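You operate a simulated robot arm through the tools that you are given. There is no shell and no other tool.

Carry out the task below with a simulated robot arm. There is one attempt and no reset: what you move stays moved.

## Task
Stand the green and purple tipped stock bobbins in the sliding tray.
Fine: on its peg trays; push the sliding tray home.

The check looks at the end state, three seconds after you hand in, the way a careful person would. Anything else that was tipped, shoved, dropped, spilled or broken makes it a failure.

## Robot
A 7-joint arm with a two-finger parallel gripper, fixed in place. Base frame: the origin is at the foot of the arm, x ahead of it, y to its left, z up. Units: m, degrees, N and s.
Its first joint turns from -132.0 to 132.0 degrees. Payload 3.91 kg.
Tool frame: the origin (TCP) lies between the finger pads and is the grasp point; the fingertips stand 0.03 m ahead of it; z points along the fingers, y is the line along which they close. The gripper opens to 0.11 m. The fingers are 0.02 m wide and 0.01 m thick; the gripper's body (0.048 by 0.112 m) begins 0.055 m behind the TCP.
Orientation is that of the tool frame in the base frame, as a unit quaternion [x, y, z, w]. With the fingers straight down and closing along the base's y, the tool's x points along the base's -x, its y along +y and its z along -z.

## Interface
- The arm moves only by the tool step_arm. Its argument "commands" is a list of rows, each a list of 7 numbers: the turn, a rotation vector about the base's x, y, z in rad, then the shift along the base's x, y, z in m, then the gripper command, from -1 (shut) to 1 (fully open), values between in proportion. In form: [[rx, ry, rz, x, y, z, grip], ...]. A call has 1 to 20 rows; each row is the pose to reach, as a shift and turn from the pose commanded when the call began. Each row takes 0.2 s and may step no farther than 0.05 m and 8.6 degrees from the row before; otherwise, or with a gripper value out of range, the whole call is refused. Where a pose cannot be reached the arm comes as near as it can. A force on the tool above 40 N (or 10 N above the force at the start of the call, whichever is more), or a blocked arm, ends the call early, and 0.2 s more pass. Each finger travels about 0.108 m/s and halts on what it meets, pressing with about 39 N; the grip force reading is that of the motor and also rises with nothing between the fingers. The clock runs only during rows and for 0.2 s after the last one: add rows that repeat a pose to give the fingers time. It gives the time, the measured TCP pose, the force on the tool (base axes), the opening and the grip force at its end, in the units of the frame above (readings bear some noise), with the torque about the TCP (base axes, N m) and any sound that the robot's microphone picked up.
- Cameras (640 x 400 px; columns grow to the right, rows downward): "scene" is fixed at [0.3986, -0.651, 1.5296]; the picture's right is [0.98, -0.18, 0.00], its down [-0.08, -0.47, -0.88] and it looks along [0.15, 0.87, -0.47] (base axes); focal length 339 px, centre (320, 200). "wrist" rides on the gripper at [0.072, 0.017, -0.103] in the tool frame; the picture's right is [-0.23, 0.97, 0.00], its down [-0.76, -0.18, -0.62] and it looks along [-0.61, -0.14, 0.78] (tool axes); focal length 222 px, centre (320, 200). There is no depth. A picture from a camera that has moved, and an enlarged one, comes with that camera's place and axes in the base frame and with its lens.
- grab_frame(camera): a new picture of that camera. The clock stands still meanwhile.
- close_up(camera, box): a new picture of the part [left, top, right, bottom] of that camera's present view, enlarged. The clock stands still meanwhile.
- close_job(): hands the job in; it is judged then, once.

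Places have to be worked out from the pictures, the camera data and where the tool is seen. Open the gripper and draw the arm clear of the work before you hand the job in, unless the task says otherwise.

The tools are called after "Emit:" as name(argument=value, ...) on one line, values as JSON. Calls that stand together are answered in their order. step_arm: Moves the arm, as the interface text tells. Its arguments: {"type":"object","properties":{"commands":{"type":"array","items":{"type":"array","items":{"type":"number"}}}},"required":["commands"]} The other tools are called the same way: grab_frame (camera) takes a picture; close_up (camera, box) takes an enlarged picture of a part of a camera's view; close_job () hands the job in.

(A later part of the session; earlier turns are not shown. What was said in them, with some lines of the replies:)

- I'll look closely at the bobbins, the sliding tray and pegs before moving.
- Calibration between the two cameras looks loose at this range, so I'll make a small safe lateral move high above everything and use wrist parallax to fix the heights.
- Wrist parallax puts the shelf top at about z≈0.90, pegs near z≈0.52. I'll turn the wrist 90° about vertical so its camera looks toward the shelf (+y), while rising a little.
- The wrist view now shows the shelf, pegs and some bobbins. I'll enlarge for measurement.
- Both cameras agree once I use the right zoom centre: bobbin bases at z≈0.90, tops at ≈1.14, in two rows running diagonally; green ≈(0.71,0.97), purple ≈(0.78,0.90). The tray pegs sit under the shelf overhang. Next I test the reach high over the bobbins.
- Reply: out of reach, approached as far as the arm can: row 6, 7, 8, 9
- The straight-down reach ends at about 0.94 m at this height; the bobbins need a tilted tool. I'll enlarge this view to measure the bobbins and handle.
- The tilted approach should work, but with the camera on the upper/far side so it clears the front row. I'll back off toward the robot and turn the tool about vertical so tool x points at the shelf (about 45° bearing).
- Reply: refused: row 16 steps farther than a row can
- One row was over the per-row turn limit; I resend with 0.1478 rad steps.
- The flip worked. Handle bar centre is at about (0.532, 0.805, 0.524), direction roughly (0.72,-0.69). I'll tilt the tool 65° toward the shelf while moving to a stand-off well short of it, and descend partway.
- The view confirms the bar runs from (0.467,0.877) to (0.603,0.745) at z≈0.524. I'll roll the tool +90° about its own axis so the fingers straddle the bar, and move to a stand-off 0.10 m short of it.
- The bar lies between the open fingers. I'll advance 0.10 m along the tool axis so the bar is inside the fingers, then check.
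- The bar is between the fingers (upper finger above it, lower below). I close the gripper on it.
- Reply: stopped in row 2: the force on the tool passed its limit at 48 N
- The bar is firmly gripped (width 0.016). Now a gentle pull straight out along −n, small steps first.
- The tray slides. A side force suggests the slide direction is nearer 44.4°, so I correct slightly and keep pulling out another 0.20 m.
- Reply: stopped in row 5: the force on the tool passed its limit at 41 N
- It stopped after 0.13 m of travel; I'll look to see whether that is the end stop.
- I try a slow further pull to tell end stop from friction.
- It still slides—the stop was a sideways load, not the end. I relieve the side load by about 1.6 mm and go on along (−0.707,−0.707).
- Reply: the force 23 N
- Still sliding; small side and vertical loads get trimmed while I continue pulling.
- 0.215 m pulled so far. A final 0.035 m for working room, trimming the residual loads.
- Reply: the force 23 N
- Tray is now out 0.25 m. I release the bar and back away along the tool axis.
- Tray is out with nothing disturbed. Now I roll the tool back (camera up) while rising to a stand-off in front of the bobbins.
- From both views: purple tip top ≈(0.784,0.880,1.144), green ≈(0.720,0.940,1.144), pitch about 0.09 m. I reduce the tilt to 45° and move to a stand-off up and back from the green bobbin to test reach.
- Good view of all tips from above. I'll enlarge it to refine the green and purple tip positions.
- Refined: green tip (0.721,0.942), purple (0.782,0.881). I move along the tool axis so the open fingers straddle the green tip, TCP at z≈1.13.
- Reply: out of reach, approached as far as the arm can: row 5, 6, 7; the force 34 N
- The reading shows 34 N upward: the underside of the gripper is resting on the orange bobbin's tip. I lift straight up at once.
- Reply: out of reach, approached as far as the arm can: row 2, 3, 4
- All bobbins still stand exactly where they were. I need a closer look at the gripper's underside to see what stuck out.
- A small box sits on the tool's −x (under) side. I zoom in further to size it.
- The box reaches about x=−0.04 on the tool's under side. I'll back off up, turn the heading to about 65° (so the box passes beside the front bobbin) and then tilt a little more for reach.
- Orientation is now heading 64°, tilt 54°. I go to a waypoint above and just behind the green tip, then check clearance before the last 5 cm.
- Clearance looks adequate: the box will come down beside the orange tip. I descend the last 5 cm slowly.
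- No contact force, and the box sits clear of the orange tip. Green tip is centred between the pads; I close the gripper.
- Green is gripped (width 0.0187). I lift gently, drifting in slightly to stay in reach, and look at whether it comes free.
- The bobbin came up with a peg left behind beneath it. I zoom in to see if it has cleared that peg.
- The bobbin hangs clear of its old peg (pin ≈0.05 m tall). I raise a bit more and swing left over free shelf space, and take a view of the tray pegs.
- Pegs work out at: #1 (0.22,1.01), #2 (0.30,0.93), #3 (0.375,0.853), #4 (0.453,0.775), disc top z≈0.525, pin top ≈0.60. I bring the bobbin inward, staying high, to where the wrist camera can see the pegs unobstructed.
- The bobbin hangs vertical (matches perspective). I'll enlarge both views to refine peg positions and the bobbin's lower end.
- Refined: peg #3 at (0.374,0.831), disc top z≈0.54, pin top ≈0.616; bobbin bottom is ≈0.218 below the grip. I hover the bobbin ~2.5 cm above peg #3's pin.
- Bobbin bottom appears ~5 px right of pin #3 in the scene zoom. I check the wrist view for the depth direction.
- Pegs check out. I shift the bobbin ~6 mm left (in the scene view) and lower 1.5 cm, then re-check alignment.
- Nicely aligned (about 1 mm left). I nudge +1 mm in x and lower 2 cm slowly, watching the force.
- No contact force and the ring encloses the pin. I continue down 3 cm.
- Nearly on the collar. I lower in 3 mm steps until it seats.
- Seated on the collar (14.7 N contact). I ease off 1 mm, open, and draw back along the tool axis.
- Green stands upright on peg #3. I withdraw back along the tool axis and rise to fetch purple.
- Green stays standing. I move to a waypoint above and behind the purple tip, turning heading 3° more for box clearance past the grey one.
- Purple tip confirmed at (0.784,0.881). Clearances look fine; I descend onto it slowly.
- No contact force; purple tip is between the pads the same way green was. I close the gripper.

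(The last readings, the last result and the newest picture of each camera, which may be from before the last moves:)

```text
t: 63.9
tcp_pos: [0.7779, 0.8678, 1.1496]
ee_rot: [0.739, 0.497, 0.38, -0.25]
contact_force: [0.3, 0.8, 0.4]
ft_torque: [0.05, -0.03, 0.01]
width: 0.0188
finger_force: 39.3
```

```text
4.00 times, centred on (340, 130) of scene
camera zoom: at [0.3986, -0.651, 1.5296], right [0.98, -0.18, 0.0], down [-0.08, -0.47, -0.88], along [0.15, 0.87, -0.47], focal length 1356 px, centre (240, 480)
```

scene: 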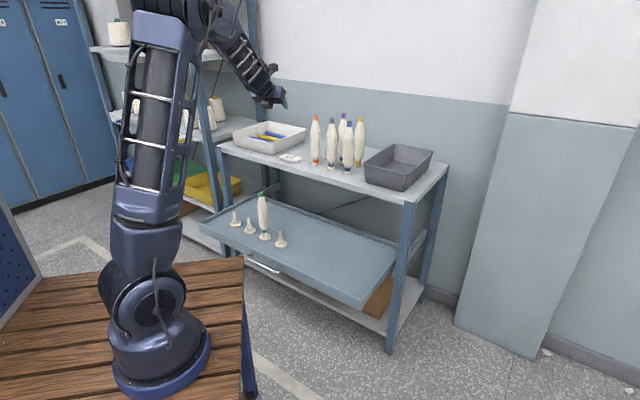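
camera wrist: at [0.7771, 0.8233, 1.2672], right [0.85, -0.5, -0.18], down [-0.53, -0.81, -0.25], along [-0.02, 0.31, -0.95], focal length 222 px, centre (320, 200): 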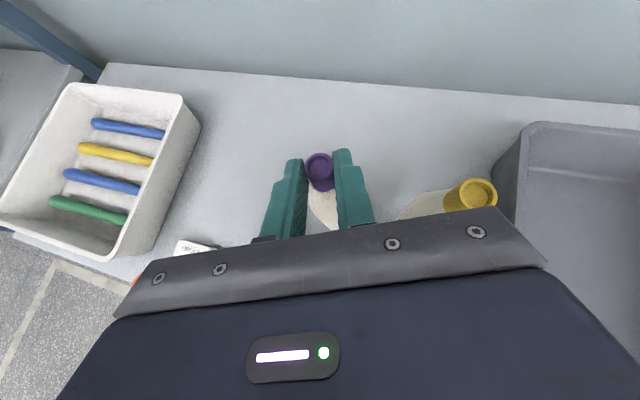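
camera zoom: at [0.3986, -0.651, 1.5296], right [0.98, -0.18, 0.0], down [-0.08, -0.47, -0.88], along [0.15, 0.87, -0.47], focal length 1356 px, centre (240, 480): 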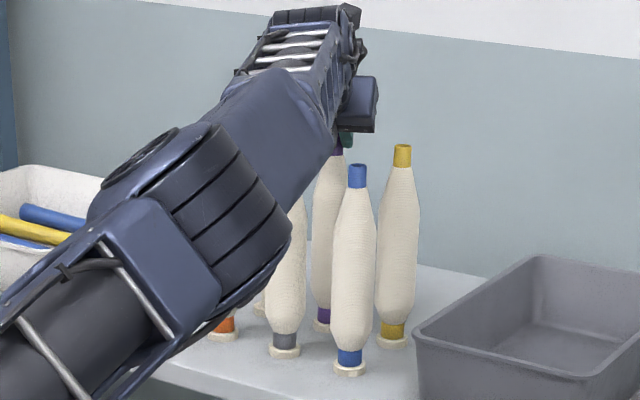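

Purple gripped (0.0188). I lift it clear of its peg, drifting slightly inward.

Emit:
step_arm(commands=[[0, 0, 0, 0, 0, 0.01, -1], [0, 0, 0, 0, 0, 0.02, -1], [0, 0, 0, -0.002, -0.002, 0.04, -1], [0, 0, 0, -0.006, -0.007, 0.06, -1], [0, 0, 0, -0.0103, -0.0115, 0.08, -1], [0, 0, 0, -0.0103, -0.0115, 0.08, -1]])

Emit:
close_up(camera="scene", box=[276, 80, 404, 180])

Emit:
grab_frame(camera="wrist")

```text
t: 65.3
tcp_pos: [0.7692, 0.8575, 1.2286]
ee_rot: [0.739, 0.498, 0.379, -0.25]
contact_force: [0.6, 0.1, -1.1]
ft_torque: [-0.03, 0.02, 0.02]
width: 0.0186
finger_force: 39.0
```

```text
4.00 times, centred on (340, 130) of scene
camera zoom: at [0.3986, -0.651, 1.5296], right [0.98, -0.18, 0.0], down [-0.08, -0.47, -0.88], along [0.15, 0.87, -0.47], focal length 1356 px, centre (240, 480)
```

zoom: 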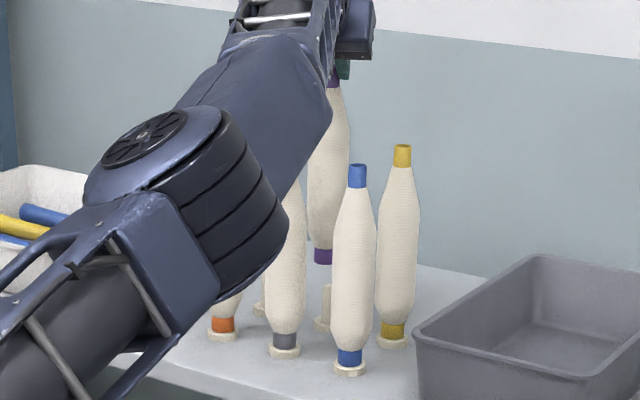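

```text
taken
camera wrist: at [0.7675, 0.8128, 1.3473], right [0.85, -0.5, -0.18], down [-0.53, -0.81, -0.25], along [-0.02, 0.31, -0.95], focal length 222 px, centre (320, 200)
```

wrist: 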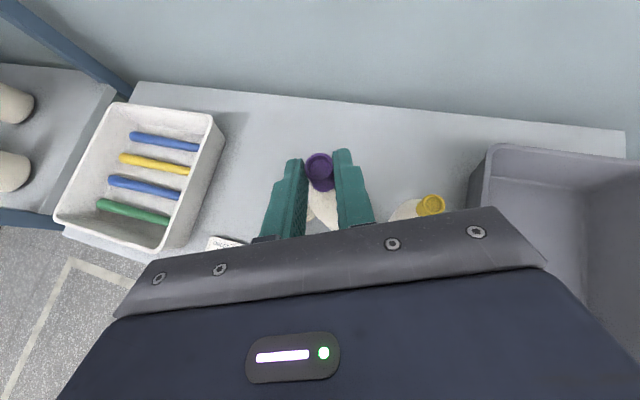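

Purple is clear of its peg. I swing it left along the arc past the orange one, as with green.

Emit:
step_arm(commands=[[0, 0, 0, -0.0142, 0.0124, 0.003, -1], [0, 0, 0, -0.0284, 0.0247, 0.003, -1], [0, 0, 0, -0.0596, 0.0499, 0.003, -1], [0, 0, 0, -0.0916, 0.0741, 0.003, -1], [0, 0, 0, -0.1245, 0.0971, 0.003, -1], [0, 0, 0, -0.1582, 0.119, 0.003, -1], [0, 0, 0, -0.1753, 0.1294, 0.003, -1], [0, 0, 0, -0.1753, 0.1294, 0.003, -1]])

Emit:
grab_frame(camera="scene")

```text
t: 67.1
tcp_pos: [0.5923, 0.9856, 1.2303]
ee_rot: [0.74, 0.497, 0.38, -0.249]
contact_force: [-0.5, 0.4, -1.3]
ft_torque: [-0.01, 0.02, 0.04]
width: 0.0189
finger_force: 39.0
```

```text
taken
```

scene: 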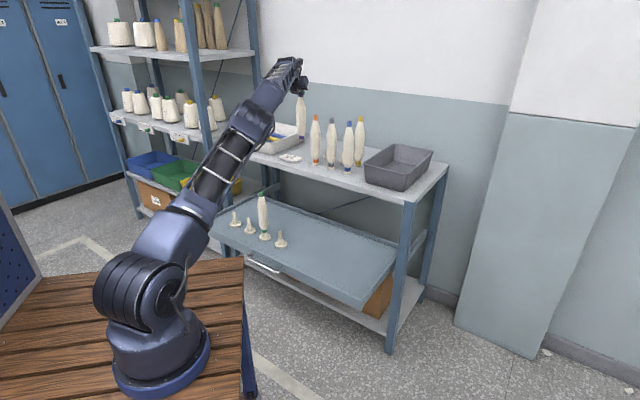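

Only the peg remains at purple's old place and others are undisturbed. Next: bring purple to hover above peg #4 at (0.452,0.754), coming in high then straight down.

Emit:
step_arm(commands=[[0, 0, 0, -0.0187, -0.0306, 0, -1], [0, 0, 0, -0.0374, -0.0612, 0, -1], [0, 0, 0, -0.0561, -0.0918, 0, -1], [0, 0, 0, -0.0748, -0.1224, 0, -1], [0, 0, 0, -0.0935, -0.153, 0, -1], [0, 0, 0, -0.1122, -0.1836, -0.005, -1], [0, 0, 0, -0.131, -0.2142, -0.015, -1], [0, 0, 0, -0.1497, -0.2449, -0.03, -1], [0, 0, 0, -0.1497, -0.2449, -0.07, -1], [0, 0, 0, -0.1497, -0.2449, -0.11, -1], [0, 0, 0, -0.1497, -0.2449, -0.15, -1], [0, 0, 0, -0.1497, -0.2449, -0.19, -1], [0, 0, 0, -0.1497, -0.2449, -0.23, -1], [0, 0, 0, -0.1497, -0.2449, -0.27, -1], [0, 0, 0, -0.1497, -0.2449, -0.31, -1], [0, 0, 0, -0.1497, -0.2449, -0.34, -1], [0, 0, 0, -0.1497, -0.2449, -0.36, -1], [0, 0, 0, -0.1497, -0.2449, -0.36, -1]])

Emit:
grab_frame(camera="scene")

Emit:
close_up(camera="scene", box=[256, 210, 304, 250])

Emit:
grab_frame(camera="wrist")

```text
t: 70.9
tcp_pos: [0.4433, 0.7405, 0.8717]
ee_rot: [0.74, 0.496, 0.381, -0.249]
contact_force: [0.1, 1.0, -1.1]
ft_torque: [-0.04, -0.02, 0.01]
width: 0.0187
finger_force: 39.1
```

```text
taken
```

scene: 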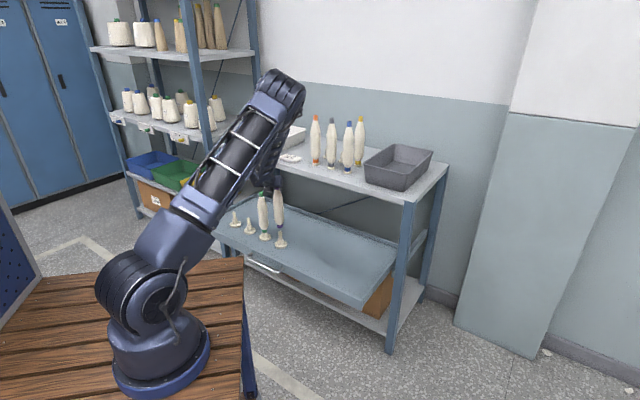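

```text
10.00 times, centred on (280, 230) of scene
camera zoom: at [0.3986, -0.651, 1.5296], right [0.98, -0.18, 0.0], down [-0.08, -0.47, -0.88], along [0.15, 0.87, -0.47], focal length 3390 px, centre (720, -100)
```

zoom: 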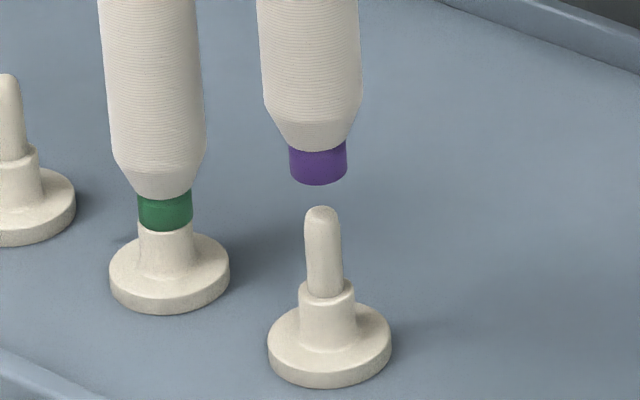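

```text
taken
camera wrist: at [0.4427, 0.6959, 0.9907], right [0.85, -0.5, -0.18], down [-0.53, -0.81, -0.25], along [-0.02, 0.31, -0.95], focal length 222 px, centre (320, 200)
```

wrist: 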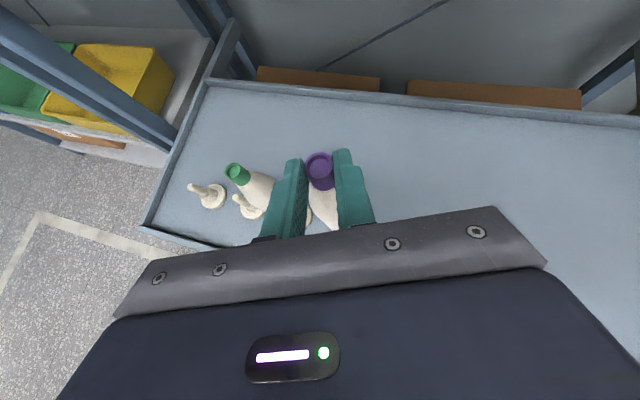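

Columns line up well; I add +2 mm in y (to match green's successful offset) and lower 1.8 cm, then re-check.

Emit:
step_arm(commands=[[0, 0, 0, 0, 0.002, -0.006, -1], [0, 0, 0, 0, 0.002, -0.012, -1], [0, 0, 0, 0, 0.002, -0.017, -1], [0, 0, 0, 0, 0.002, -0.017, -1]])

Emit:
close_up(camera="scene", box=[274, 218, 296, 234])

```text
t: 71.9
tcp_pos: [0.4424, 0.7439, 0.8544]
ee_rot: [0.739, 0.497, 0.38, -0.25]
contact_force: [0.5, 0.0, -0.8]
ft_torque: [-0.04, 0.02, 0.02]
width: 0.0188
finger_force: 38.9
```

```text
16.00 times, centred on (285, 226) of scene
camera zoom: at [0.3986, -0.651, 1.5296], right [0.98, -0.18, 0.0], down [-0.08, -0.47, -0.88], along [0.15, 0.87, -0.47], focal length 5425 px, centre (880, -216)
```

zoom: 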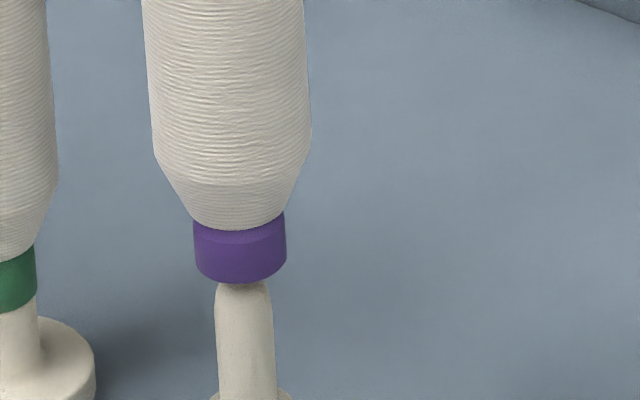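

Aligned with the pin. I lower 2 cm onto it, watching force.

Emit:
step_arm(commands=[[0, 0, 0, 0, 0, -0.005, -1], [0, 0, 0, 0, 0, -0.01, -1], [0, 0, 0, 0, 0, -0.015, -1], [0, 0, 0, 0, 0, -0.02, -1]])

Emit:
close_up(camera="scene", box=[256, 210, 304, 250])

```text
t: 72.9
tcp_pos: [0.4422, 0.7449, 0.8334]
ee_rot: [0.739, 0.496, 0.381, -0.25]
contact_force: [-0.1, -0.1, -1.4]
ft_torque: [-0.05, -0.04, 0.01]
width: 0.0188
finger_force: 39.2
```

```text
10.00 times, centred on (280, 230) of scene
camera zoom: at [0.3986, -0.651, 1.5296], right [0.98, -0.18, 0.0], down [-0.08, -0.47, -0.88], along [0.15, 0.87, -0.47], focal length 3390 px, centre (720, -100)
```

zoom: 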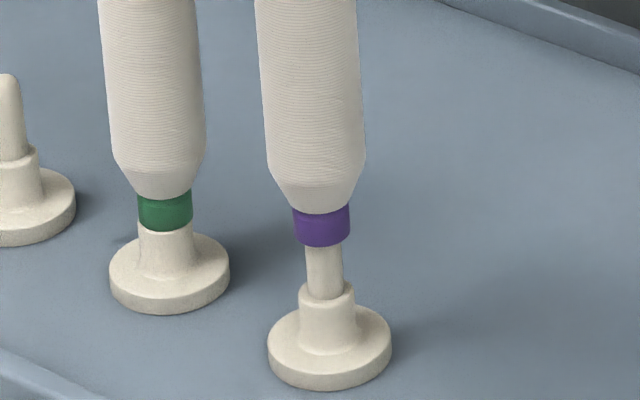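

The pin is going in cleanly. Down another 2.7 cm.

Emit:
step_arm(commands=[[0, 0, 0, 0.0005, 0, -0.006, -1], [0, 0, 0, 0.0005, 0, -0.012, -1], [0, 0, 0, 0.0005, 0, -0.018, -1], [0, 0, 0, 0.0005, 0, -0.024, -1], [0, 0, 0, 0.0005, 0, -0.027, -1]])

Emit:
step_arm(commands=[[0, 0, 0, 0, 0, -0.002, -1], [0, 0, 0, 0, 0, -0.004, -1]])

Emit:
close_up(camera="scene", box=[256, 210, 304, 250])

```text
t: 74.1
tcp_pos: [0.4431, 0.7435, 0.8073]
ee_rot: [0.739, 0.497, 0.38, -0.25]
contact_force: [0.8, 0.9, -0.6]
ft_torque: [0.01, 0.03, -0.01]
width: 0.0189
finger_force: 38.7
```

```text
t: 74.7
tcp_pos: [0.4426, 0.7429, 0.8022]
ee_rot: [0.74, 0.496, 0.38, -0.249]
contact_force: [0.9, 0.1, -1.0]
ft_torque: [0.02, 0.04, 0.01]
width: 0.0187
finger_force: 39.3
```

```text
10.00 times, centred on (280, 230) of scene
camera zoom: at [0.3986, -0.651, 1.5296], right [0.98, -0.18, 0.0], down [-0.08, -0.47, -0.88], along [0.15, 0.87, -0.47], focal length 3390 px, centre (720, -100)
```

zoom: 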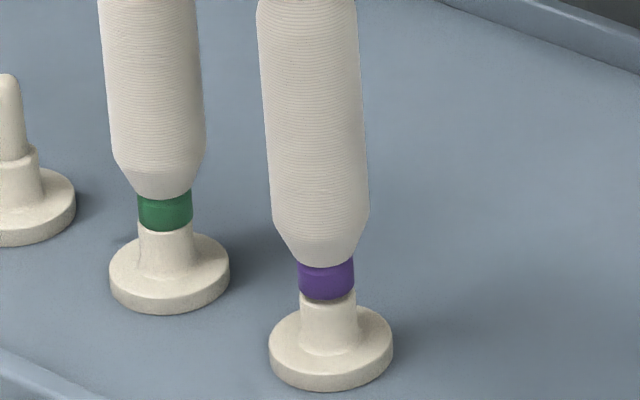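

Close to the collar; a few more millimetres to seat.

Emit:
step_arm(commands=[[0, 0, 0, 0, 0, -0.002, -1], [0, 0, 0, 0, 0, -0.003, -1]])

Emit:
close_up(camera="scene", box=[256, 210, 304, 250])

```text
t: 75.3
tcp_pos: [0.4443, 0.7428, 0.8002]
ee_rot: [0.739, 0.496, 0.381, -0.25]
contact_force: [0.3, 0.7, -1.7]
ft_torque: [-0.04, 0.04, -0.02]
width: 0.0187
finger_force: 39.2
```

```text
10.00 times, centred on (280, 230) of scene
camera zoom: at [0.3986, -0.651, 1.5296], right [0.98, -0.18, 0.0], down [-0.08, -0.47, -0.88], along [0.15, 0.87, -0.47], focal length 3390 px, centre (720, -100)
```

zoom: 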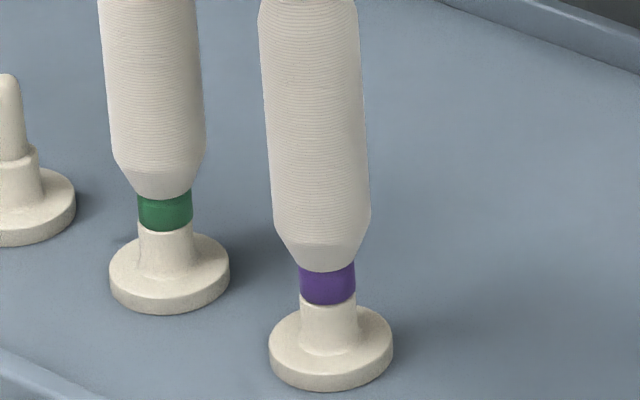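

It looks about to seat; one more 2 mm probe for contact.

Emit:
step_arm(commands=[[0, 0, 0, 0, 0, -0.001, -1], [0, 0, 0, 0, 0, -0.002, -1]])

```text
t: 75.9
tcp_pos: [0.4433, 0.7442, 0.7984]
ee_rot: [0.739, 0.497, 0.38, -0.25]
contact_force: [0.1, 0.1, -0.5]
ft_torque: [-0.08, 0.01, 0.0]
width: 0.0188
finger_force: 38.6
```

Emit:
step_arm(commands=[[0, 0, 0, 0, 0, -0.001, -1], [0, 0, 0, 0, 0, -0.002, -1]])

Emit:
close_up(camera="scene", box=[256, 210, 304, 250])

```text
t: 76.5
tcp_pos: [0.4442, 0.7439, 0.7973]
ee_rot: [0.738, 0.496, 0.382, -0.251]
contact_force: [-0.8, -1.3, 23.1]
ft_torque: [0.25, -0.11, 0.0]
width: 0.0189
finger_force: 38.7
```

```text
10.00 times, centred on (280, 230) of scene
camera zoom: at [0.3986, -0.651, 1.5296], right [0.98, -0.18, 0.0], down [-0.08, -0.47, -0.88], along [0.15, 0.87, -0.47], focal length 3390 px, centre (720, -100)
```

zoom: 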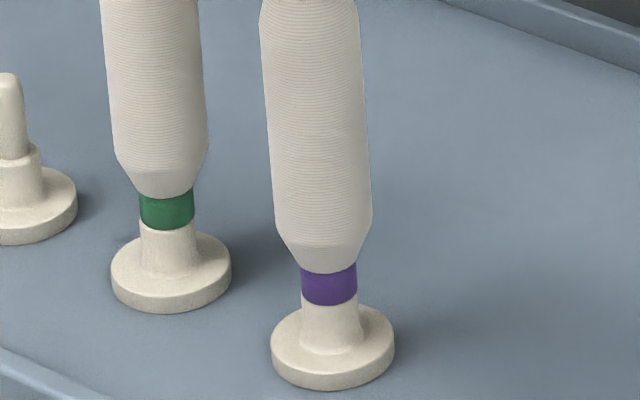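

Seated now (23 N). I ease up, open, and withdraw along the tool axis.

Emit:
step_arm(commands=[[0, 0, 0, 0, 0, 0.002, -1], [0, 0, 0, 0, 0, 0.002, -0.5], [0, 0, 0, 0, 0, 0.002, 0], [0, 0, 0, 0, 0, 0.002, 0], [0, 0, 0, 0, 0, 0.002, 0], [0, 0, 0, -0.0063, -0.0149, 0.0117, 0], [0, 0, 0, -0.0125, -0.0299, 0.0254, 0], [0, 0, 0, -0.025, -0.0598, 0.0489, 0], [0, 0, 0, -0.0376, -0.0897, 0.0723, 0], [0, 0, 0, -0.05, -0.12, 0.096, 0], [0, 0, 0, -0.06, -0.14, 0.125, 0], [0, 0, 0, -0.06, -0.14, 0.125, 0]])

Emit:
grab_frame(camera="scene")

Emit:
close_up(camera="scene", box=[220, 170, 332, 260])

Emit:
grab_frame(camera="wrist")

```text
t: 79.1
tcp_pos: [0.3825, 0.6022, 0.9199]
ee_rot: [0.739, 0.497, 0.38, -0.25]
contact_force: [-0.1, 0.0, -0.3]
ft_torque: [0.01, 0.0, 0.04]
width: 0.0553
finger_force: 0.1
```

```text
taken
```

scene: 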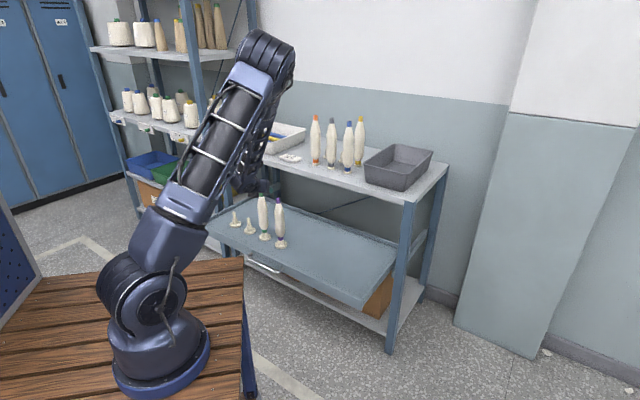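

```text
4.44 times, centred on (276, 215) of scene
camera zoom: at [0.3986, -0.651, 1.5296], right [0.98, -0.18, 0.0], down [-0.08, -0.47, -0.88], along [0.15, 0.87, -0.47], focal length 1507 px, centre (516, 133)
```

zoom: 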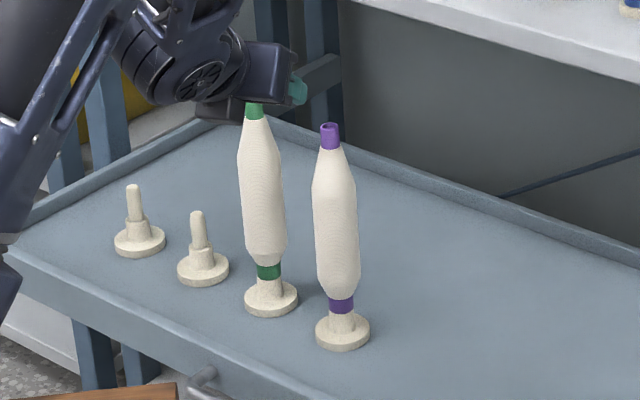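

```text
taken
camera wrist: at [0.3827, 0.5581, 1.0391], right [0.85, -0.5, -0.18], down [-0.53, -0.81, -0.25], along [-0.02, 0.31, -0.95], focal length 222 px, centre (320, 200)
```

wrist: 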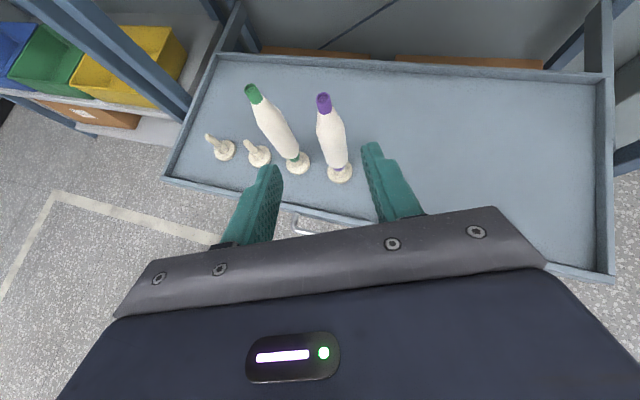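

Both bobbins stand on their pegs. To push the tray home I'll re-grip the handle in the same pose as before: first turn the heading back to 45°, clear of the bobbins.

Emit:
step_arm(commands=[[0, 0, 0, -0.02, -0.03, 0.02, 0], [0, 0, -0.127, -0.045, -0.06, 0.03, 0], [0, 0, -0.254, -0.07, -0.09, 0.03, 0], [0, 0, -0.38, -0.08, -0.1, 0.03, 0], [0, 0, -0.38, -0.08, -0.1, 0.03, 0]])

Emit:
step_arm(commands=[[0.067, -0.0659, 0, 0, 0, 0, 0], [0.1335, -0.1312, 0, 0, 0, 0, 0], [0.1335, -0.1312, 0, 0, 0, 0, 0]])

```text
t: 80.3
tcp_pos: [0.305, 0.5023, 0.9507]
ee_rot: [0.82, 0.347, 0.422, -0.173]
contact_force: [0.3, 0.3, 0.5]
ft_torque: [0.0, 0.0, 0.0]
width: 0.0552
finger_force: 0.1
```

```text
t: 81.1
tcp_pos: [0.3023, 0.5021, 0.9512]
ee_rot: [0.777, 0.33, 0.496, -0.205]
contact_force: [0.0, 0.0, 0.4]
ft_torque: [0.03, -0.01, 0.03]
width: 0.0548
finger_force: 0.1
```

Orientation matches the earlier handle approach. Now the +90° roll while lowering to the earlier retreat point.

Emit:
step_arm(commands=[[0.0907, 0.0922, -0.0603, -0.003, 0.0, 0.0, 0], [0.1814, 0.1845, -0.1207, -0.006, 0.0, -0.01, 0], [0.272, 0.2767, -0.181, -0.009, 0.0, -0.02, 0], [0.3627, 0.369, -0.2414, -0.012, 0.0, -0.035, 0], [0.4534, 0.4612, -0.3017, -0.015, 0.0, -0.05, 0], [0.5441, 0.5535, -0.3621, -0.018, 0.0, -0.07, 0], [0.6347, 0.6457, -0.4224, -0.021, 0.0, -0.09, 0], [0.7254, 0.738, -0.4828, -0.024, 0.0, -0.11, 0], [0.8161, 0.8302, -0.5431, -0.026, 0.0, -0.13, 0], [0.9068, 0.9225, -0.6035, -0.028, 0.0, -0.15, 0], [0.9975, 1.0147, -0.6638, -0.029, 0.0, -0.17, 0], [0.9975, 1.0147, -0.6638, -0.029, 0.01, -0.21, 0], [0.9975, 1.0147, -0.6638, -0.029, 0.02, -0.25, 0], [0.9975, 1.0147, -0.6638, -0.029, 0.03, -0.29, 0], [0.9975, 1.0147, -0.6638, -0.029, 0.04, -0.33, 0], [0.9975, 1.0147, -0.6638, -0.029, 0.045, -0.365, 0], [0.9975, 1.0147, -0.6638, -0.029, 0.045, -0.365, 0]])

Emit:
grab_frame(camera="wrist")

Emit:
grab_frame(camera="scene")

```text
t: 84.7
tcp_pos: [0.2758, 0.5488, 0.5848]
ee_rot: [0.783, -0.315, 0.205, -0.496]
contact_force: [-0.4, 0.6, 0.7]
ft_torque: [-0.01, -0.04, 0.0]
width: 0.0551
finger_force: 0.0
```

```text
taken
camera wrist: at [0.2578, 0.4258, 0.6128], right [-0.45, -0.14, -0.88], down [-0.89, 0.18, 0.42], along [0.1, 0.97, -0.21], focal length 222 px, centre (320, 200)
```

wrist: 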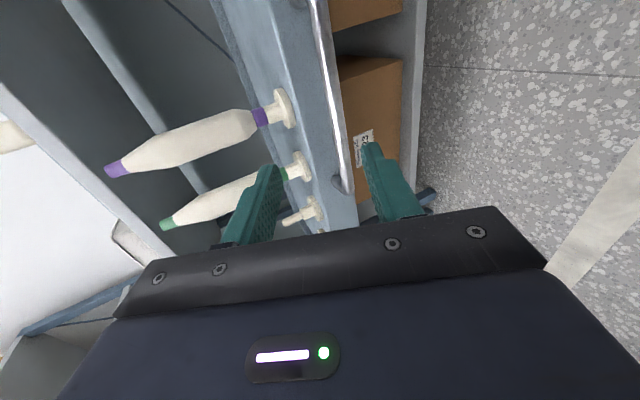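

```text
taken
```

scene: 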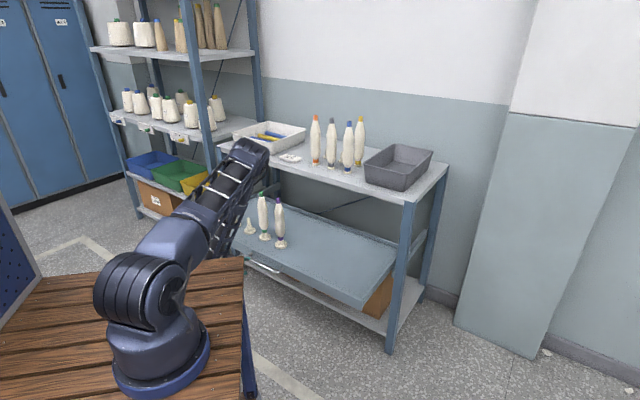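

The bar is between the fingers' line again. I advance to the earlier grip pose (0.344,0.620,0.520).

Emit:
step_arm(commands=[[0, 0, 0, 0.009, 0.01, -0.016, 0], [0, 0, 0, 0.0185, 0.0205, -0.0315, 0], [0, 0, 0, 0.0345, 0.037, -0.042, 0], [0, 0, 0, 0.051, 0.054, -0.053, 0], [0, 0, 0, 0.0685, 0.0715, -0.065, 0], [0, 0, 0, 0.0685, 0.0715, -0.065, 0]])

Emit:
grab_frame(camera="wrist")

```text
t: 86.1
tcp_pos: [0.3438, 0.6211, 0.5217]
ee_rot: [0.783, -0.315, 0.205, -0.496]
contact_force: [0.1, 0.4, -0.1]
ft_torque: [0.05, 0.01, 0.02]
width: 0.0549
finger_force: 0.1
```

```text
taken
camera wrist: at [0.3251, 0.4978, 0.5505], right [-0.44, -0.14, -0.88], down [-0.89, 0.18, 0.42], along [0.1, 0.97, -0.21], focal length 222 px, centre (320, 200)
```

wrist: 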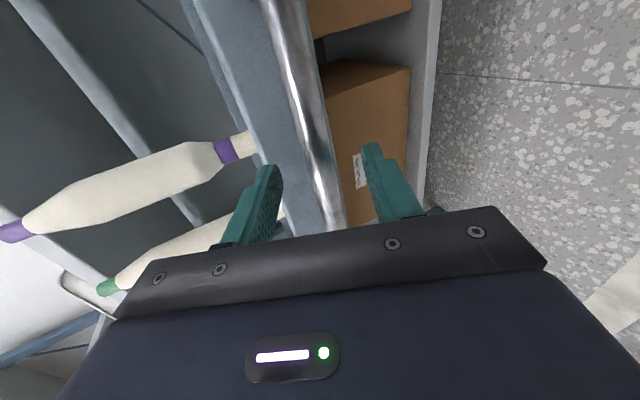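

The bar is centred between the fingers; I close on it.

Emit:
step_arm(commands=[[0, 0, 0, 0, 0, 0, -0.5], [0, 0, 0, 0, 0, 0, -0.72], [0, 0, 0, 0, 0, 0, -1], [0, 0, 0, 0, 0, 0, -1]])

Emit:
grab_frame(camera="scene")

```text
t: 87.1
tcp_pos: [0.343, 0.6201, 0.5205]
ee_rot: [0.783, -0.315, 0.205, -0.496]
contact_force: [-3.4, -0.7, -22.2]
ft_torque: [0.37, 0.78, -0.24]
width: 0.0156
finger_force: 45.4
```

```text
taken
```

scene: 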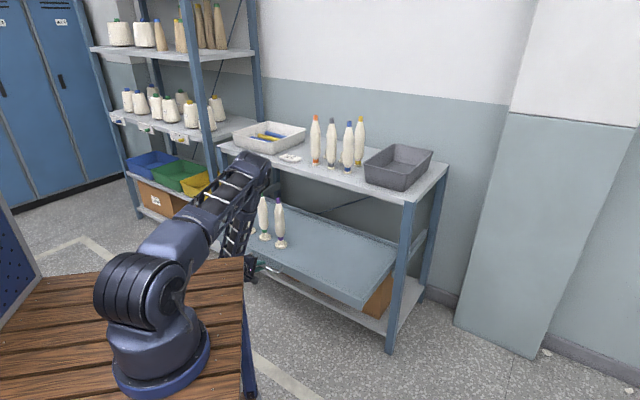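

Gripped. I start pushing gently along (+0.705,+0.709), trimming the vertical load.

Emit:
step_arm(commands=[[0, 0, 0, 0.0, 0.0, -0.002, -1], [0, 0, 0, 0.005, 0.005, -0.002, -1], [0, 0, 0, 0.0106, 0.0106, -0.002, -1], [0, 0, 0, 0.0176, 0.0177, -0.002, -1], [0, 0, 0, 0.0247, 0.0248, -0.002, -1], [0, 0, 0, 0.0317, 0.0319, -0.002, -1], [0, 0, 0, 0.0388, 0.039, -0.002, -1], [0, 0, 0, 0.0388, 0.039, -0.002, -1]])

Emit:
close_up(camera="scene", box=[220, 150, 348, 260])

```text
t: 88.9
tcp_pos: [0.3808, 0.6587, 0.5197]
ee_rot: [0.783, -0.315, 0.206, -0.496]
contact_force: [5.3, -3.3, 26.1]
ft_torque: [0.57, 0.03, -0.7]
width: 0.0157
finger_force: 45.1
```

```text
3.64 times, centred on (284, 205) of scene
camera zoom: at [0.3986, -0.651, 1.5296], right [0.98, -0.18, 0.0], down [-0.08, -0.47, -0.88], along [0.15, 0.87, -0.47], focal length 1233 px, centre (451, 182)
```

zoom: 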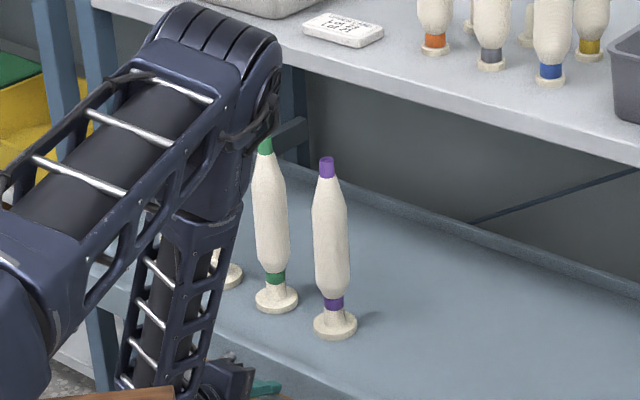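

The tray slides in and both bobbins ride steadily. I continue, trimming small loads.

Emit:
step_arm(commands=[[0, 0, 0, 0.004, 0.003, 0.0015, -1], [0, 0, 0, 0.0117, 0.0107, 0.0015, -1], [0, 0, 0, 0.0195, 0.0185, 0.0015, -1], [0, 0, 0, 0.0272, 0.0263, 0.0015, -1], [0, 0, 0, 0.035, 0.0341, 0.0015, -1], [0, 0, 0, 0.0427, 0.0419, 0.0015, -1], [0, 0, 0, 0.0505, 0.0497, 0.0015, -1], [0, 0, 0, 0.0582, 0.0575, 0.0015, -1], [0, 0, 0, 0.0582, 0.0575, 0.0015, -1]])

Emit:
close_up(camera="scene", box=[220, 150, 348, 260])

```text
t: 90.9
tcp_pos: [0.4394, 0.7166, 0.52]
ee_rot: [0.783, -0.314, 0.205, -0.497]
contact_force: [-19.7, 21.7, 4.8]
ft_torque: [0.58, 0.54, -0.09]
width: 0.0159
finger_force: 45.1
```

```text
3.64 times, centred on (284, 205) of scene
camera zoom: at [0.3986, -0.651, 1.5296], right [0.98, -0.18, 0.0], down [-0.08, -0.47, -0.88], along [0.15, 0.87, -0.47], focal length 1233 px, centre (451, 182)
```

zoom: 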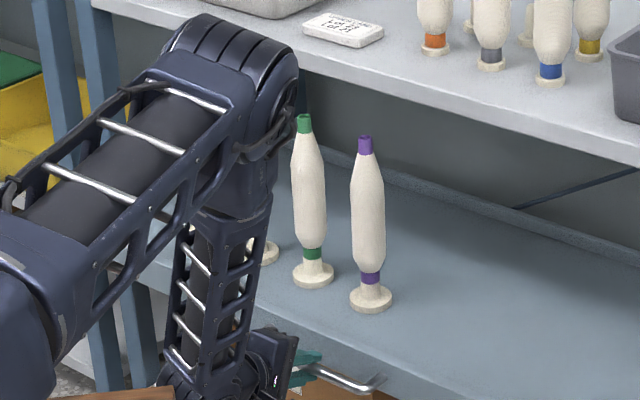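

A sideways load has built up (~29 N); I relieve it with a 3 mm sideways correction while continuing slowly.

Emit:
step_arm(commands=[[0, 0, 0, -0.0015, 0.0015, 0, -1], [0, 0, 0, -0.0023, 0.0023, 0, -1], [0, 0, 0, -0.0023, 0.0023, 0, -1]])

```text
t: 91.7
tcp_pos: [0.4401, 0.7176, 0.5208]
ee_rot: [0.782, -0.315, 0.206, -0.496]
contact_force: [2.3, -2.7, 12.1]
ft_torque: [0.55, 0.32, -0.31]
width: 0.0155
finger_force: 44.9
```

Load relieved. I continue the push another 7 cm.

Emit:
step_arm(commands=[[0, 0, 0, 0.0056, 0.0057, 0.0005, -1], [0, 0, 0, 0.0126, 0.0128, 0.0005, -1], [0, 0, 0, 0.0196, 0.02, 0.0005, -1], [0, 0, 0, 0.0266, 0.0271, 0.0005, -1], [0, 0, 0, 0.0336, 0.0343, 0.0005, -1], [0, 0, 0, 0.0336, 0.0343, 0.0005, -1]])

```text
t: 93.1
tcp_pos: [0.4734, 0.7516, 0.52]
ee_rot: [0.783, -0.316, 0.204, -0.496]
contact_force: [28.5, -26.8, 3.5]
ft_torque: [0.4, 0.34, -1.0]
width: 0.0159
finger_force: 45.2
```

Side load reversed; I relieve it the other way (+2.5 mm along the bar) before going on.

Emit:
step_arm(commands=[[0, 0, 0, 0.0012, -0.0012, 0, -1], [0, 0, 0, 0.002, -0.002, 0, -1], [0, 0, 0, 0.0026, -0.0026, 0, -1]])

Emit:
close_up(camera="scene", box=[230, 140, 358, 250])

```text
t: 93.9
tcp_pos: [0.4711, 0.7519, 0.5205]
ee_rot: [0.784, -0.314, 0.203, -0.495]
contact_force: [1.4, -0.9, -8.1]
ft_torque: [0.35, 0.52, -0.55]
width: 0.0157
finger_force: 44.4
```

```text
3.64 times, centred on (294, 195) of scene
camera zoom: at [0.3986, -0.651, 1.5296], right [0.98, -0.18, 0.0], down [-0.08, -0.47, -0.88], along [0.15, 0.87, -0.47], focal length 1233 px, centre (414, 218)
```

zoom: 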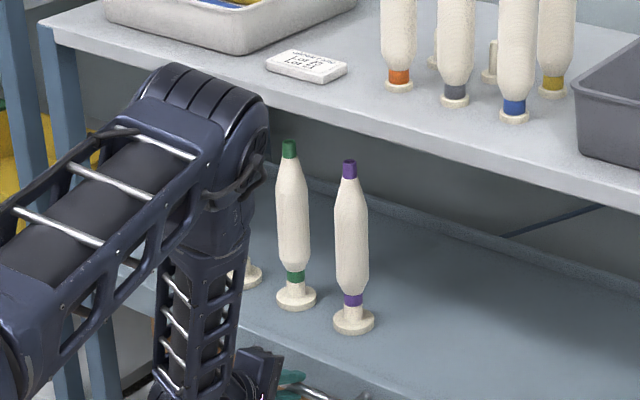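

Loads are near zero again and both bobbins stand. Continue in shorter segments.

Emit:
step_arm(commands=[[0, 0, 0, 0.005, 0.005, 0, -1], [0, 0, 0, 0.0106, 0.0106, 0, -1], [0, 0, 0, 0.0162, 0.0162, 0, -1], [0, 0, 0, 0.0212, 0.0212, 0, -1]])

```text
t: 94.9
tcp_pos: [0.491, 0.7731, 0.5202]
ee_rot: [0.783, -0.314, 0.204, -0.496]
contact_force: [-23.2, 21.0, -19.1]
ft_torque: [0.65, 1.05, 0.63]
width: 0.0157
finger_force: 45.6
```

Side load again builds up against the grip. I loosen the fingers to let everything settle, keeping them around the bar.

Emit:
step_arm(commands=[[0, 0, 0, 0, 0, 0, -0.7], [0, 0, 0, 0, 0, 0, -0.45], [0, 0, 0, 0, 0, 0, -0.45]])

Emit:
grab_frame(camera="wrist")

Emit:
grab_frame(camera="scene")

```text
t: 95.7
tcp_pos: [0.495, 0.7719, 0.5215]
ee_rot: [0.783, -0.315, 0.205, -0.495]
contact_force: [-0.3, 0.7, -0.2]
ft_torque: [-0.02, 0.0, -0.02]
width: 0.03
finger_force: 0.1
```

```text
taken
camera wrist: at [0.4771, 0.649, 0.5502], right [-0.44, -0.14, -0.88], down [-0.89, 0.18, 0.42], along [0.1, 0.97, -0.21], focal length 222 px, centre (320, 200)
```

wrist: 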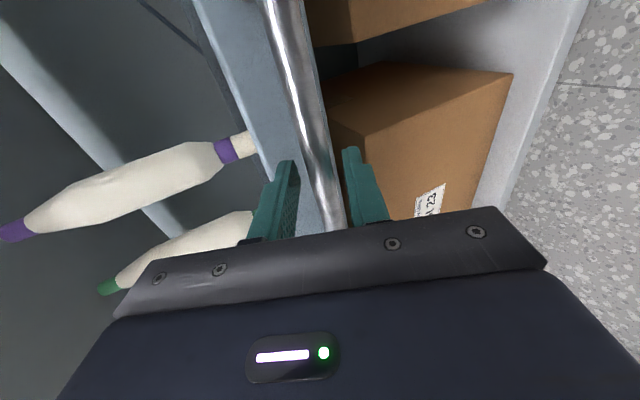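

```text
taken
```

scene: 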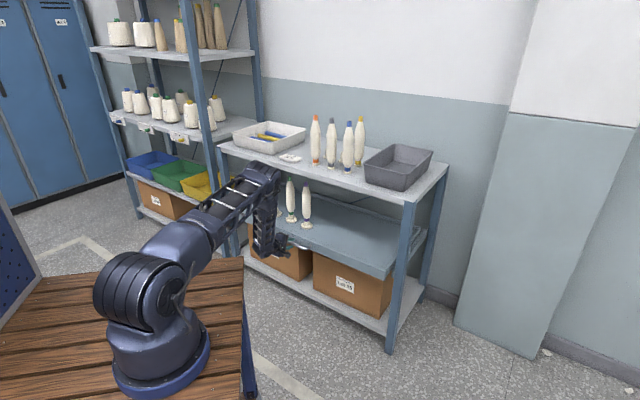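

Stress released. I re-grip at this settled pose and push the remaining ~3.5 cm toward home.

Emit:
step_arm(commands=[[0, 0, 0, 0, 0, 0, -0.72], [0, 0, 0, 0, 0, 0, -1], [0, 0, 0, 0, 0, 0, -1]])

Emit:
step_arm(commands=[[0, 0, 0, 0.004, 0.004, 0, -1], [0, 0, 0, 0.0088, 0.0088, 0, -1], [0, 0, 0, 0.0136, 0.0136, 0, -1], [0, 0, 0, 0.0183, 0.0184, 0, -1]])

```text
t: 96.5
tcp_pos: [0.4944, 0.7711, 0.5205]
ee_rot: [0.783, -0.315, 0.205, -0.496]
contact_force: [1.5, -0.9, -1.9]
ft_torque: [0.49, 0.5, -0.43]
width: 0.0155
finger_force: 45.3
```

```text
t: 97.5
tcp_pos: [0.5147, 0.7903, 0.5209]
ee_rot: [0.783, -0.316, 0.205, -0.496]
contact_force: [-6.1, 6.3, -0.3]
ft_torque: [0.54, 0.51, -0.31]
width: 0.0157
finger_force: 45.2
```

Nearly at the original position. I keep pushing in small steps to find the end stop.

Emit:
step_arm(commands=[[0, 0, 0, 0.0032, 0.0038, 0, -1], [0, 0, 0, 0.0067, 0.0074, 0, -1], [0, 0, 0, 0.0102, 0.0109, 0, -1], [0, 0, 0, 0.0137, 0.0145, 0, -1], [0, 0, 0, 0.0173, 0.018, 0, -1], [0, 0, 0, 0.0208, 0.0216, 0, -1]])

Emit:
grab_frame(camera="scene")

```text
t: 98.4
tcp_pos: [0.5215, 0.7994, 0.5197]
ee_rot: [0.783, -0.316, 0.205, -0.495]
contact_force: [-7.5, -16.6, 12.1]
ft_torque: [0.59, 0.48, -0.43]
width: 0.0155
finger_force: 44.7
stopped in row 4: the force on the tool passed its limit at 44 N (the readings are from after the stop); the commanded pose is now the measured one
```

```text
taken
```

scene: 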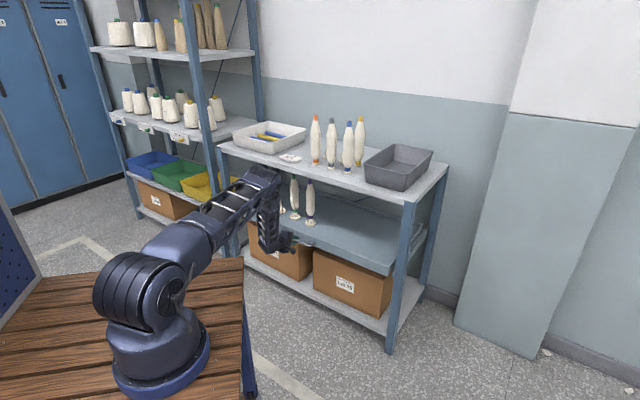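

The stop is at the original closed position, with an opposing force along the slide: the tray is home. I release and back out along the tool axis.

Emit:
step_arm(commands=[[0, 0, 0, 0, 0, 0, -0.7], [0, 0, 0, 0, 0, 0, -0.3], [0, 0, 0, 0, 0, 0, 0], [0, 0, 0, 0, 0, 0, 0], [0, 0, 0, -0.0127, -0.0129, 0.0085, 0], [0, 0, 0, -0.0318, -0.0323, 0.0211, 0], [0, 0, 0, -0.051, -0.052, 0.0338, 0], [0, 0, 0, -0.076, -0.078, 0.0507, 0], [0, 0, 0, -0.1, -0.105, 0.0676, 0], [0, 0, 0, -0.12, -0.135, 0.085, 0], [0, 0, 0, -0.14, -0.165, 0.11, 0], [0, 0, 0, -0.15, -0.19, 0.14, 0], [0, 0, 0, -0.16, -0.21, 0.175, 0], [0, 0, 0, -0.17, -0.23, 0.21, 0]])

Emit:
grab_frame(camera="scene")

Emit:
close_up(camera="scene", box=[216, 130, 456, 280])

Emit:
grab_frame(camera="wrist")

```text
t: 101.4
tcp_pos: [0.3519, 0.568, 0.729]
ee_rot: [0.784, -0.315, 0.204, -0.494]
contact_force: [-0.3, 0.5, 0.2]
ft_torque: [-0.02, -0.02, -0.01]
width: 0.0551
finger_force: 0.0
```

```text
taken
```

scene: 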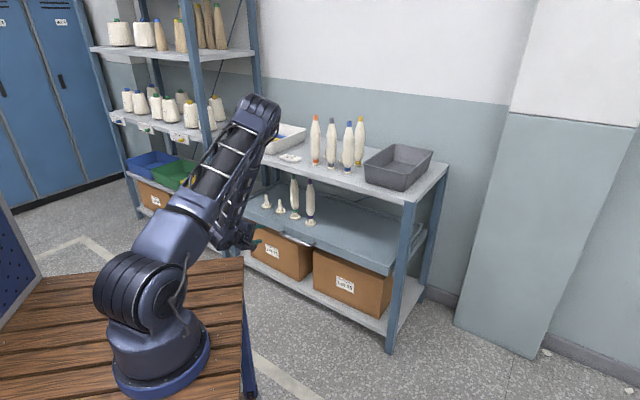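

```text
2.67 times, centred on (336, 205) of scene
camera zoom: at [0.3986, -0.651, 1.5296], right [0.98, -0.18, 0.0], down [-0.08, -0.47, -0.88], along [0.15, 0.87, -0.47], focal length 904 px, centre (277, 187)
```

zoom: 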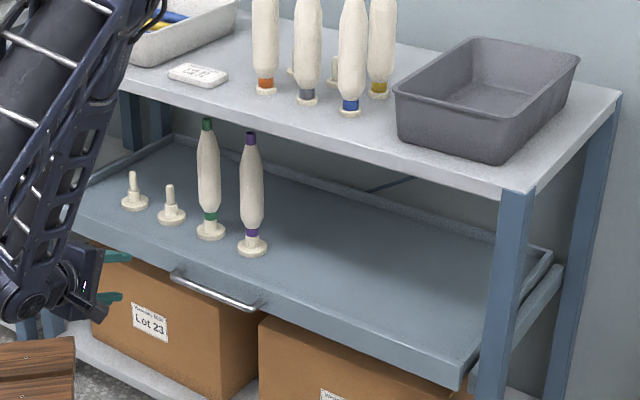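

```text
taken
camera wrist: at [0.3336, 0.4462, 0.7587], right [-0.45, -0.15, -0.88], down [-0.89, 0.18, 0.42], along [0.1, 0.97, -0.21], focal length 222 px, centre (320, 200)
```

wrist: 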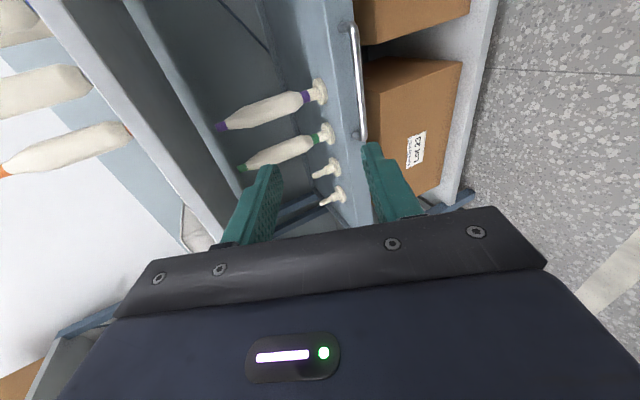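

The tray is back where it began, against its stop. I'll inspect the bobbins and shelf items closely before finishing.

Emit:
close_up(camera="scene", box=[256, 165, 336, 235])

Emit:
close_up(camera="scene", box=[276, 100, 404, 180])

Emit:
close_up(camera="wrist", box=[200, 0, 420, 220])

```text
5.71 times, centred on (296, 200) of scene
camera zoom: at [0.3986, -0.651, 1.5296], right [0.98, -0.18, 0.0], down [-0.08, -0.47, -0.88], along [0.15, 0.87, -0.47], focal length 1937 px, centre (457, 200)
```

zoom: 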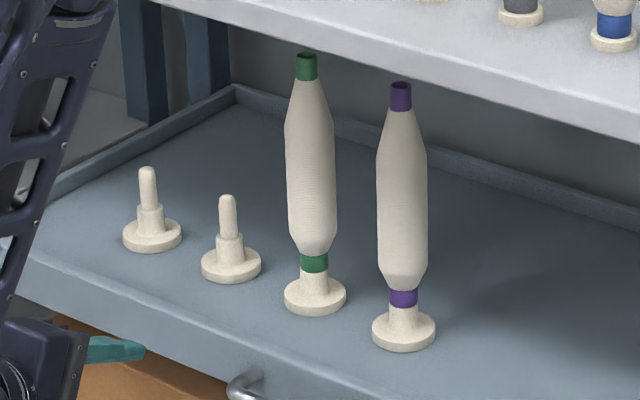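

```text
5.00 times, centred on (340, 140) of scene
camera zoom: at [0.3986, -0.651, 1.5296], right [0.98, -0.18, 0.0], down [-0.08, -0.47, -0.88], along [0.15, 0.87, -0.47], focal length 1695 px, centre (220, 500)
```

zoom: 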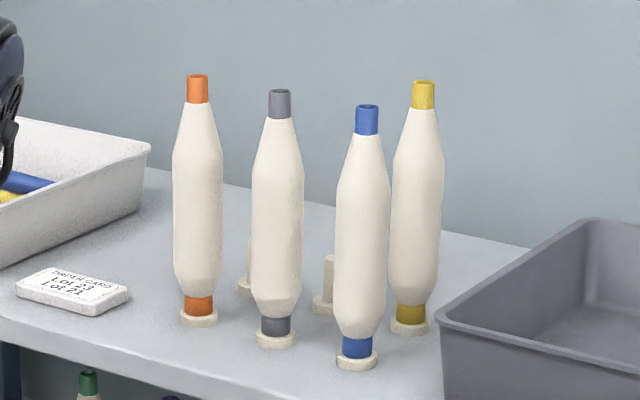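

```text
1.82 times, centred on (310, 110) of wrist
camera zoom: at [0.3336, 0.4462, 0.7587], right [-0.45, -0.15, -0.88], down [-0.89, 0.18, 0.42], along [0.1, 0.97, -0.21], focal length 404 px, centre (338, 364)
```

zoom: 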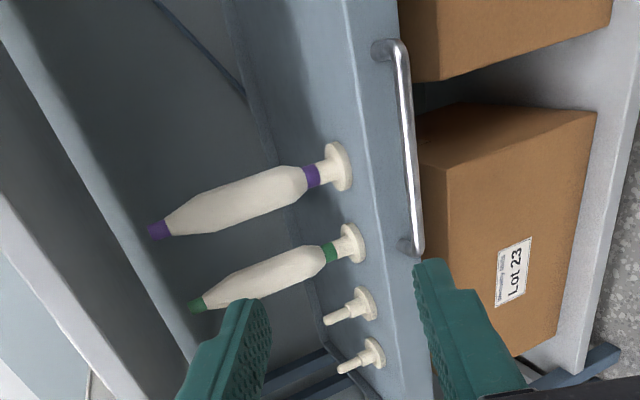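

Everything else is in its original place and both bobbins are upright and seated. I open fully and draw the arm up and back, well clear.

Emit:
step_arm(commands=[[0, 0, 0, -0.01, -0.02, 0.035, 0], [0, 0, 0, -0.02, -0.04, 0.07, 0], [0, 0, 0, -0.02, -0.06, 0.11, 0], [0, 0, 0, -0.01, -0.08, 0.15, 0.5], [0, 0, 0, 0.0, -0.1, 0.19, 1], [0, 0, 0, 0.01, -0.11, 0.23, 1], [0, 0, 0, 0.02, -0.12, 0.27, 1], [0, 0, 0, 0.03, -0.13, 0.31, 1], [0, 0, 0, 0.04, -0.13, 0.35, 1], [0, 0, 0, 0.05, -0.13, 0.39, 1], [0, 0, 0, 0.05, -0.13, 0.43, 1], [0, 0, 0, 0.05, -0.13, 0.46, 1], [0, 0, 0, 0.05, -0.13, 0.46, 1]])

Emit:
grab_frame(camera="scene")

Emit:
close_up(camera="scene", box=[216, 130, 456, 280])

```text
t: 104.2
tcp_pos: [0.4019, 0.4402, 1.1875]
ee_rot: [0.784, -0.315, 0.204, -0.494]
contact_force: [0.6, 0.2, 0.1]
ft_torque: [0.01, -0.03, 0.01]
width: 0.11
finger_force: 0.0
```

```text
taken
```

scene: 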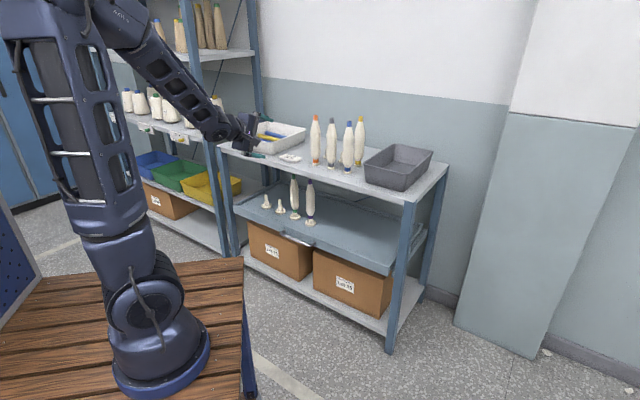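

```text
2.67 times, centred on (336, 205) of scene
camera zoom: at [0.3986, -0.651, 1.5296], right [0.98, -0.18, 0.0], down [-0.08, -0.47, -0.88], along [0.15, 0.87, -0.47], focal length 904 px, centre (277, 187)
```

zoom: 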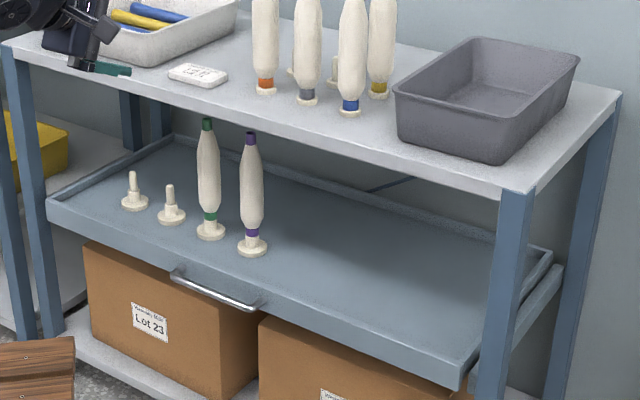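

The tray corners and handle match their original positions, flush with the shelf front. Green and purple stand on pegs #3 and #4, nothing else has moved, and the gripper is open with the arm clear. I'm handing in.

Emit:
close_job()

```text
The job is handed in.
```

The green and purple bobbins are standing upright on two of the pegs in the sliding tray. The tray is pushed home against its stop, in the same position it started in.

While reaching for the green bobbin, a box on the underside of the gripper pressed down on the orange bobbin's tip with about 34 N. I lifted off straight away, and the pictures afterwards show the orange bobbin standing exactly where it was.

The other bobbins and everything else on the shelf look unmoved in the final pictures. I opened the gripper and drew the arm clear before handing in.
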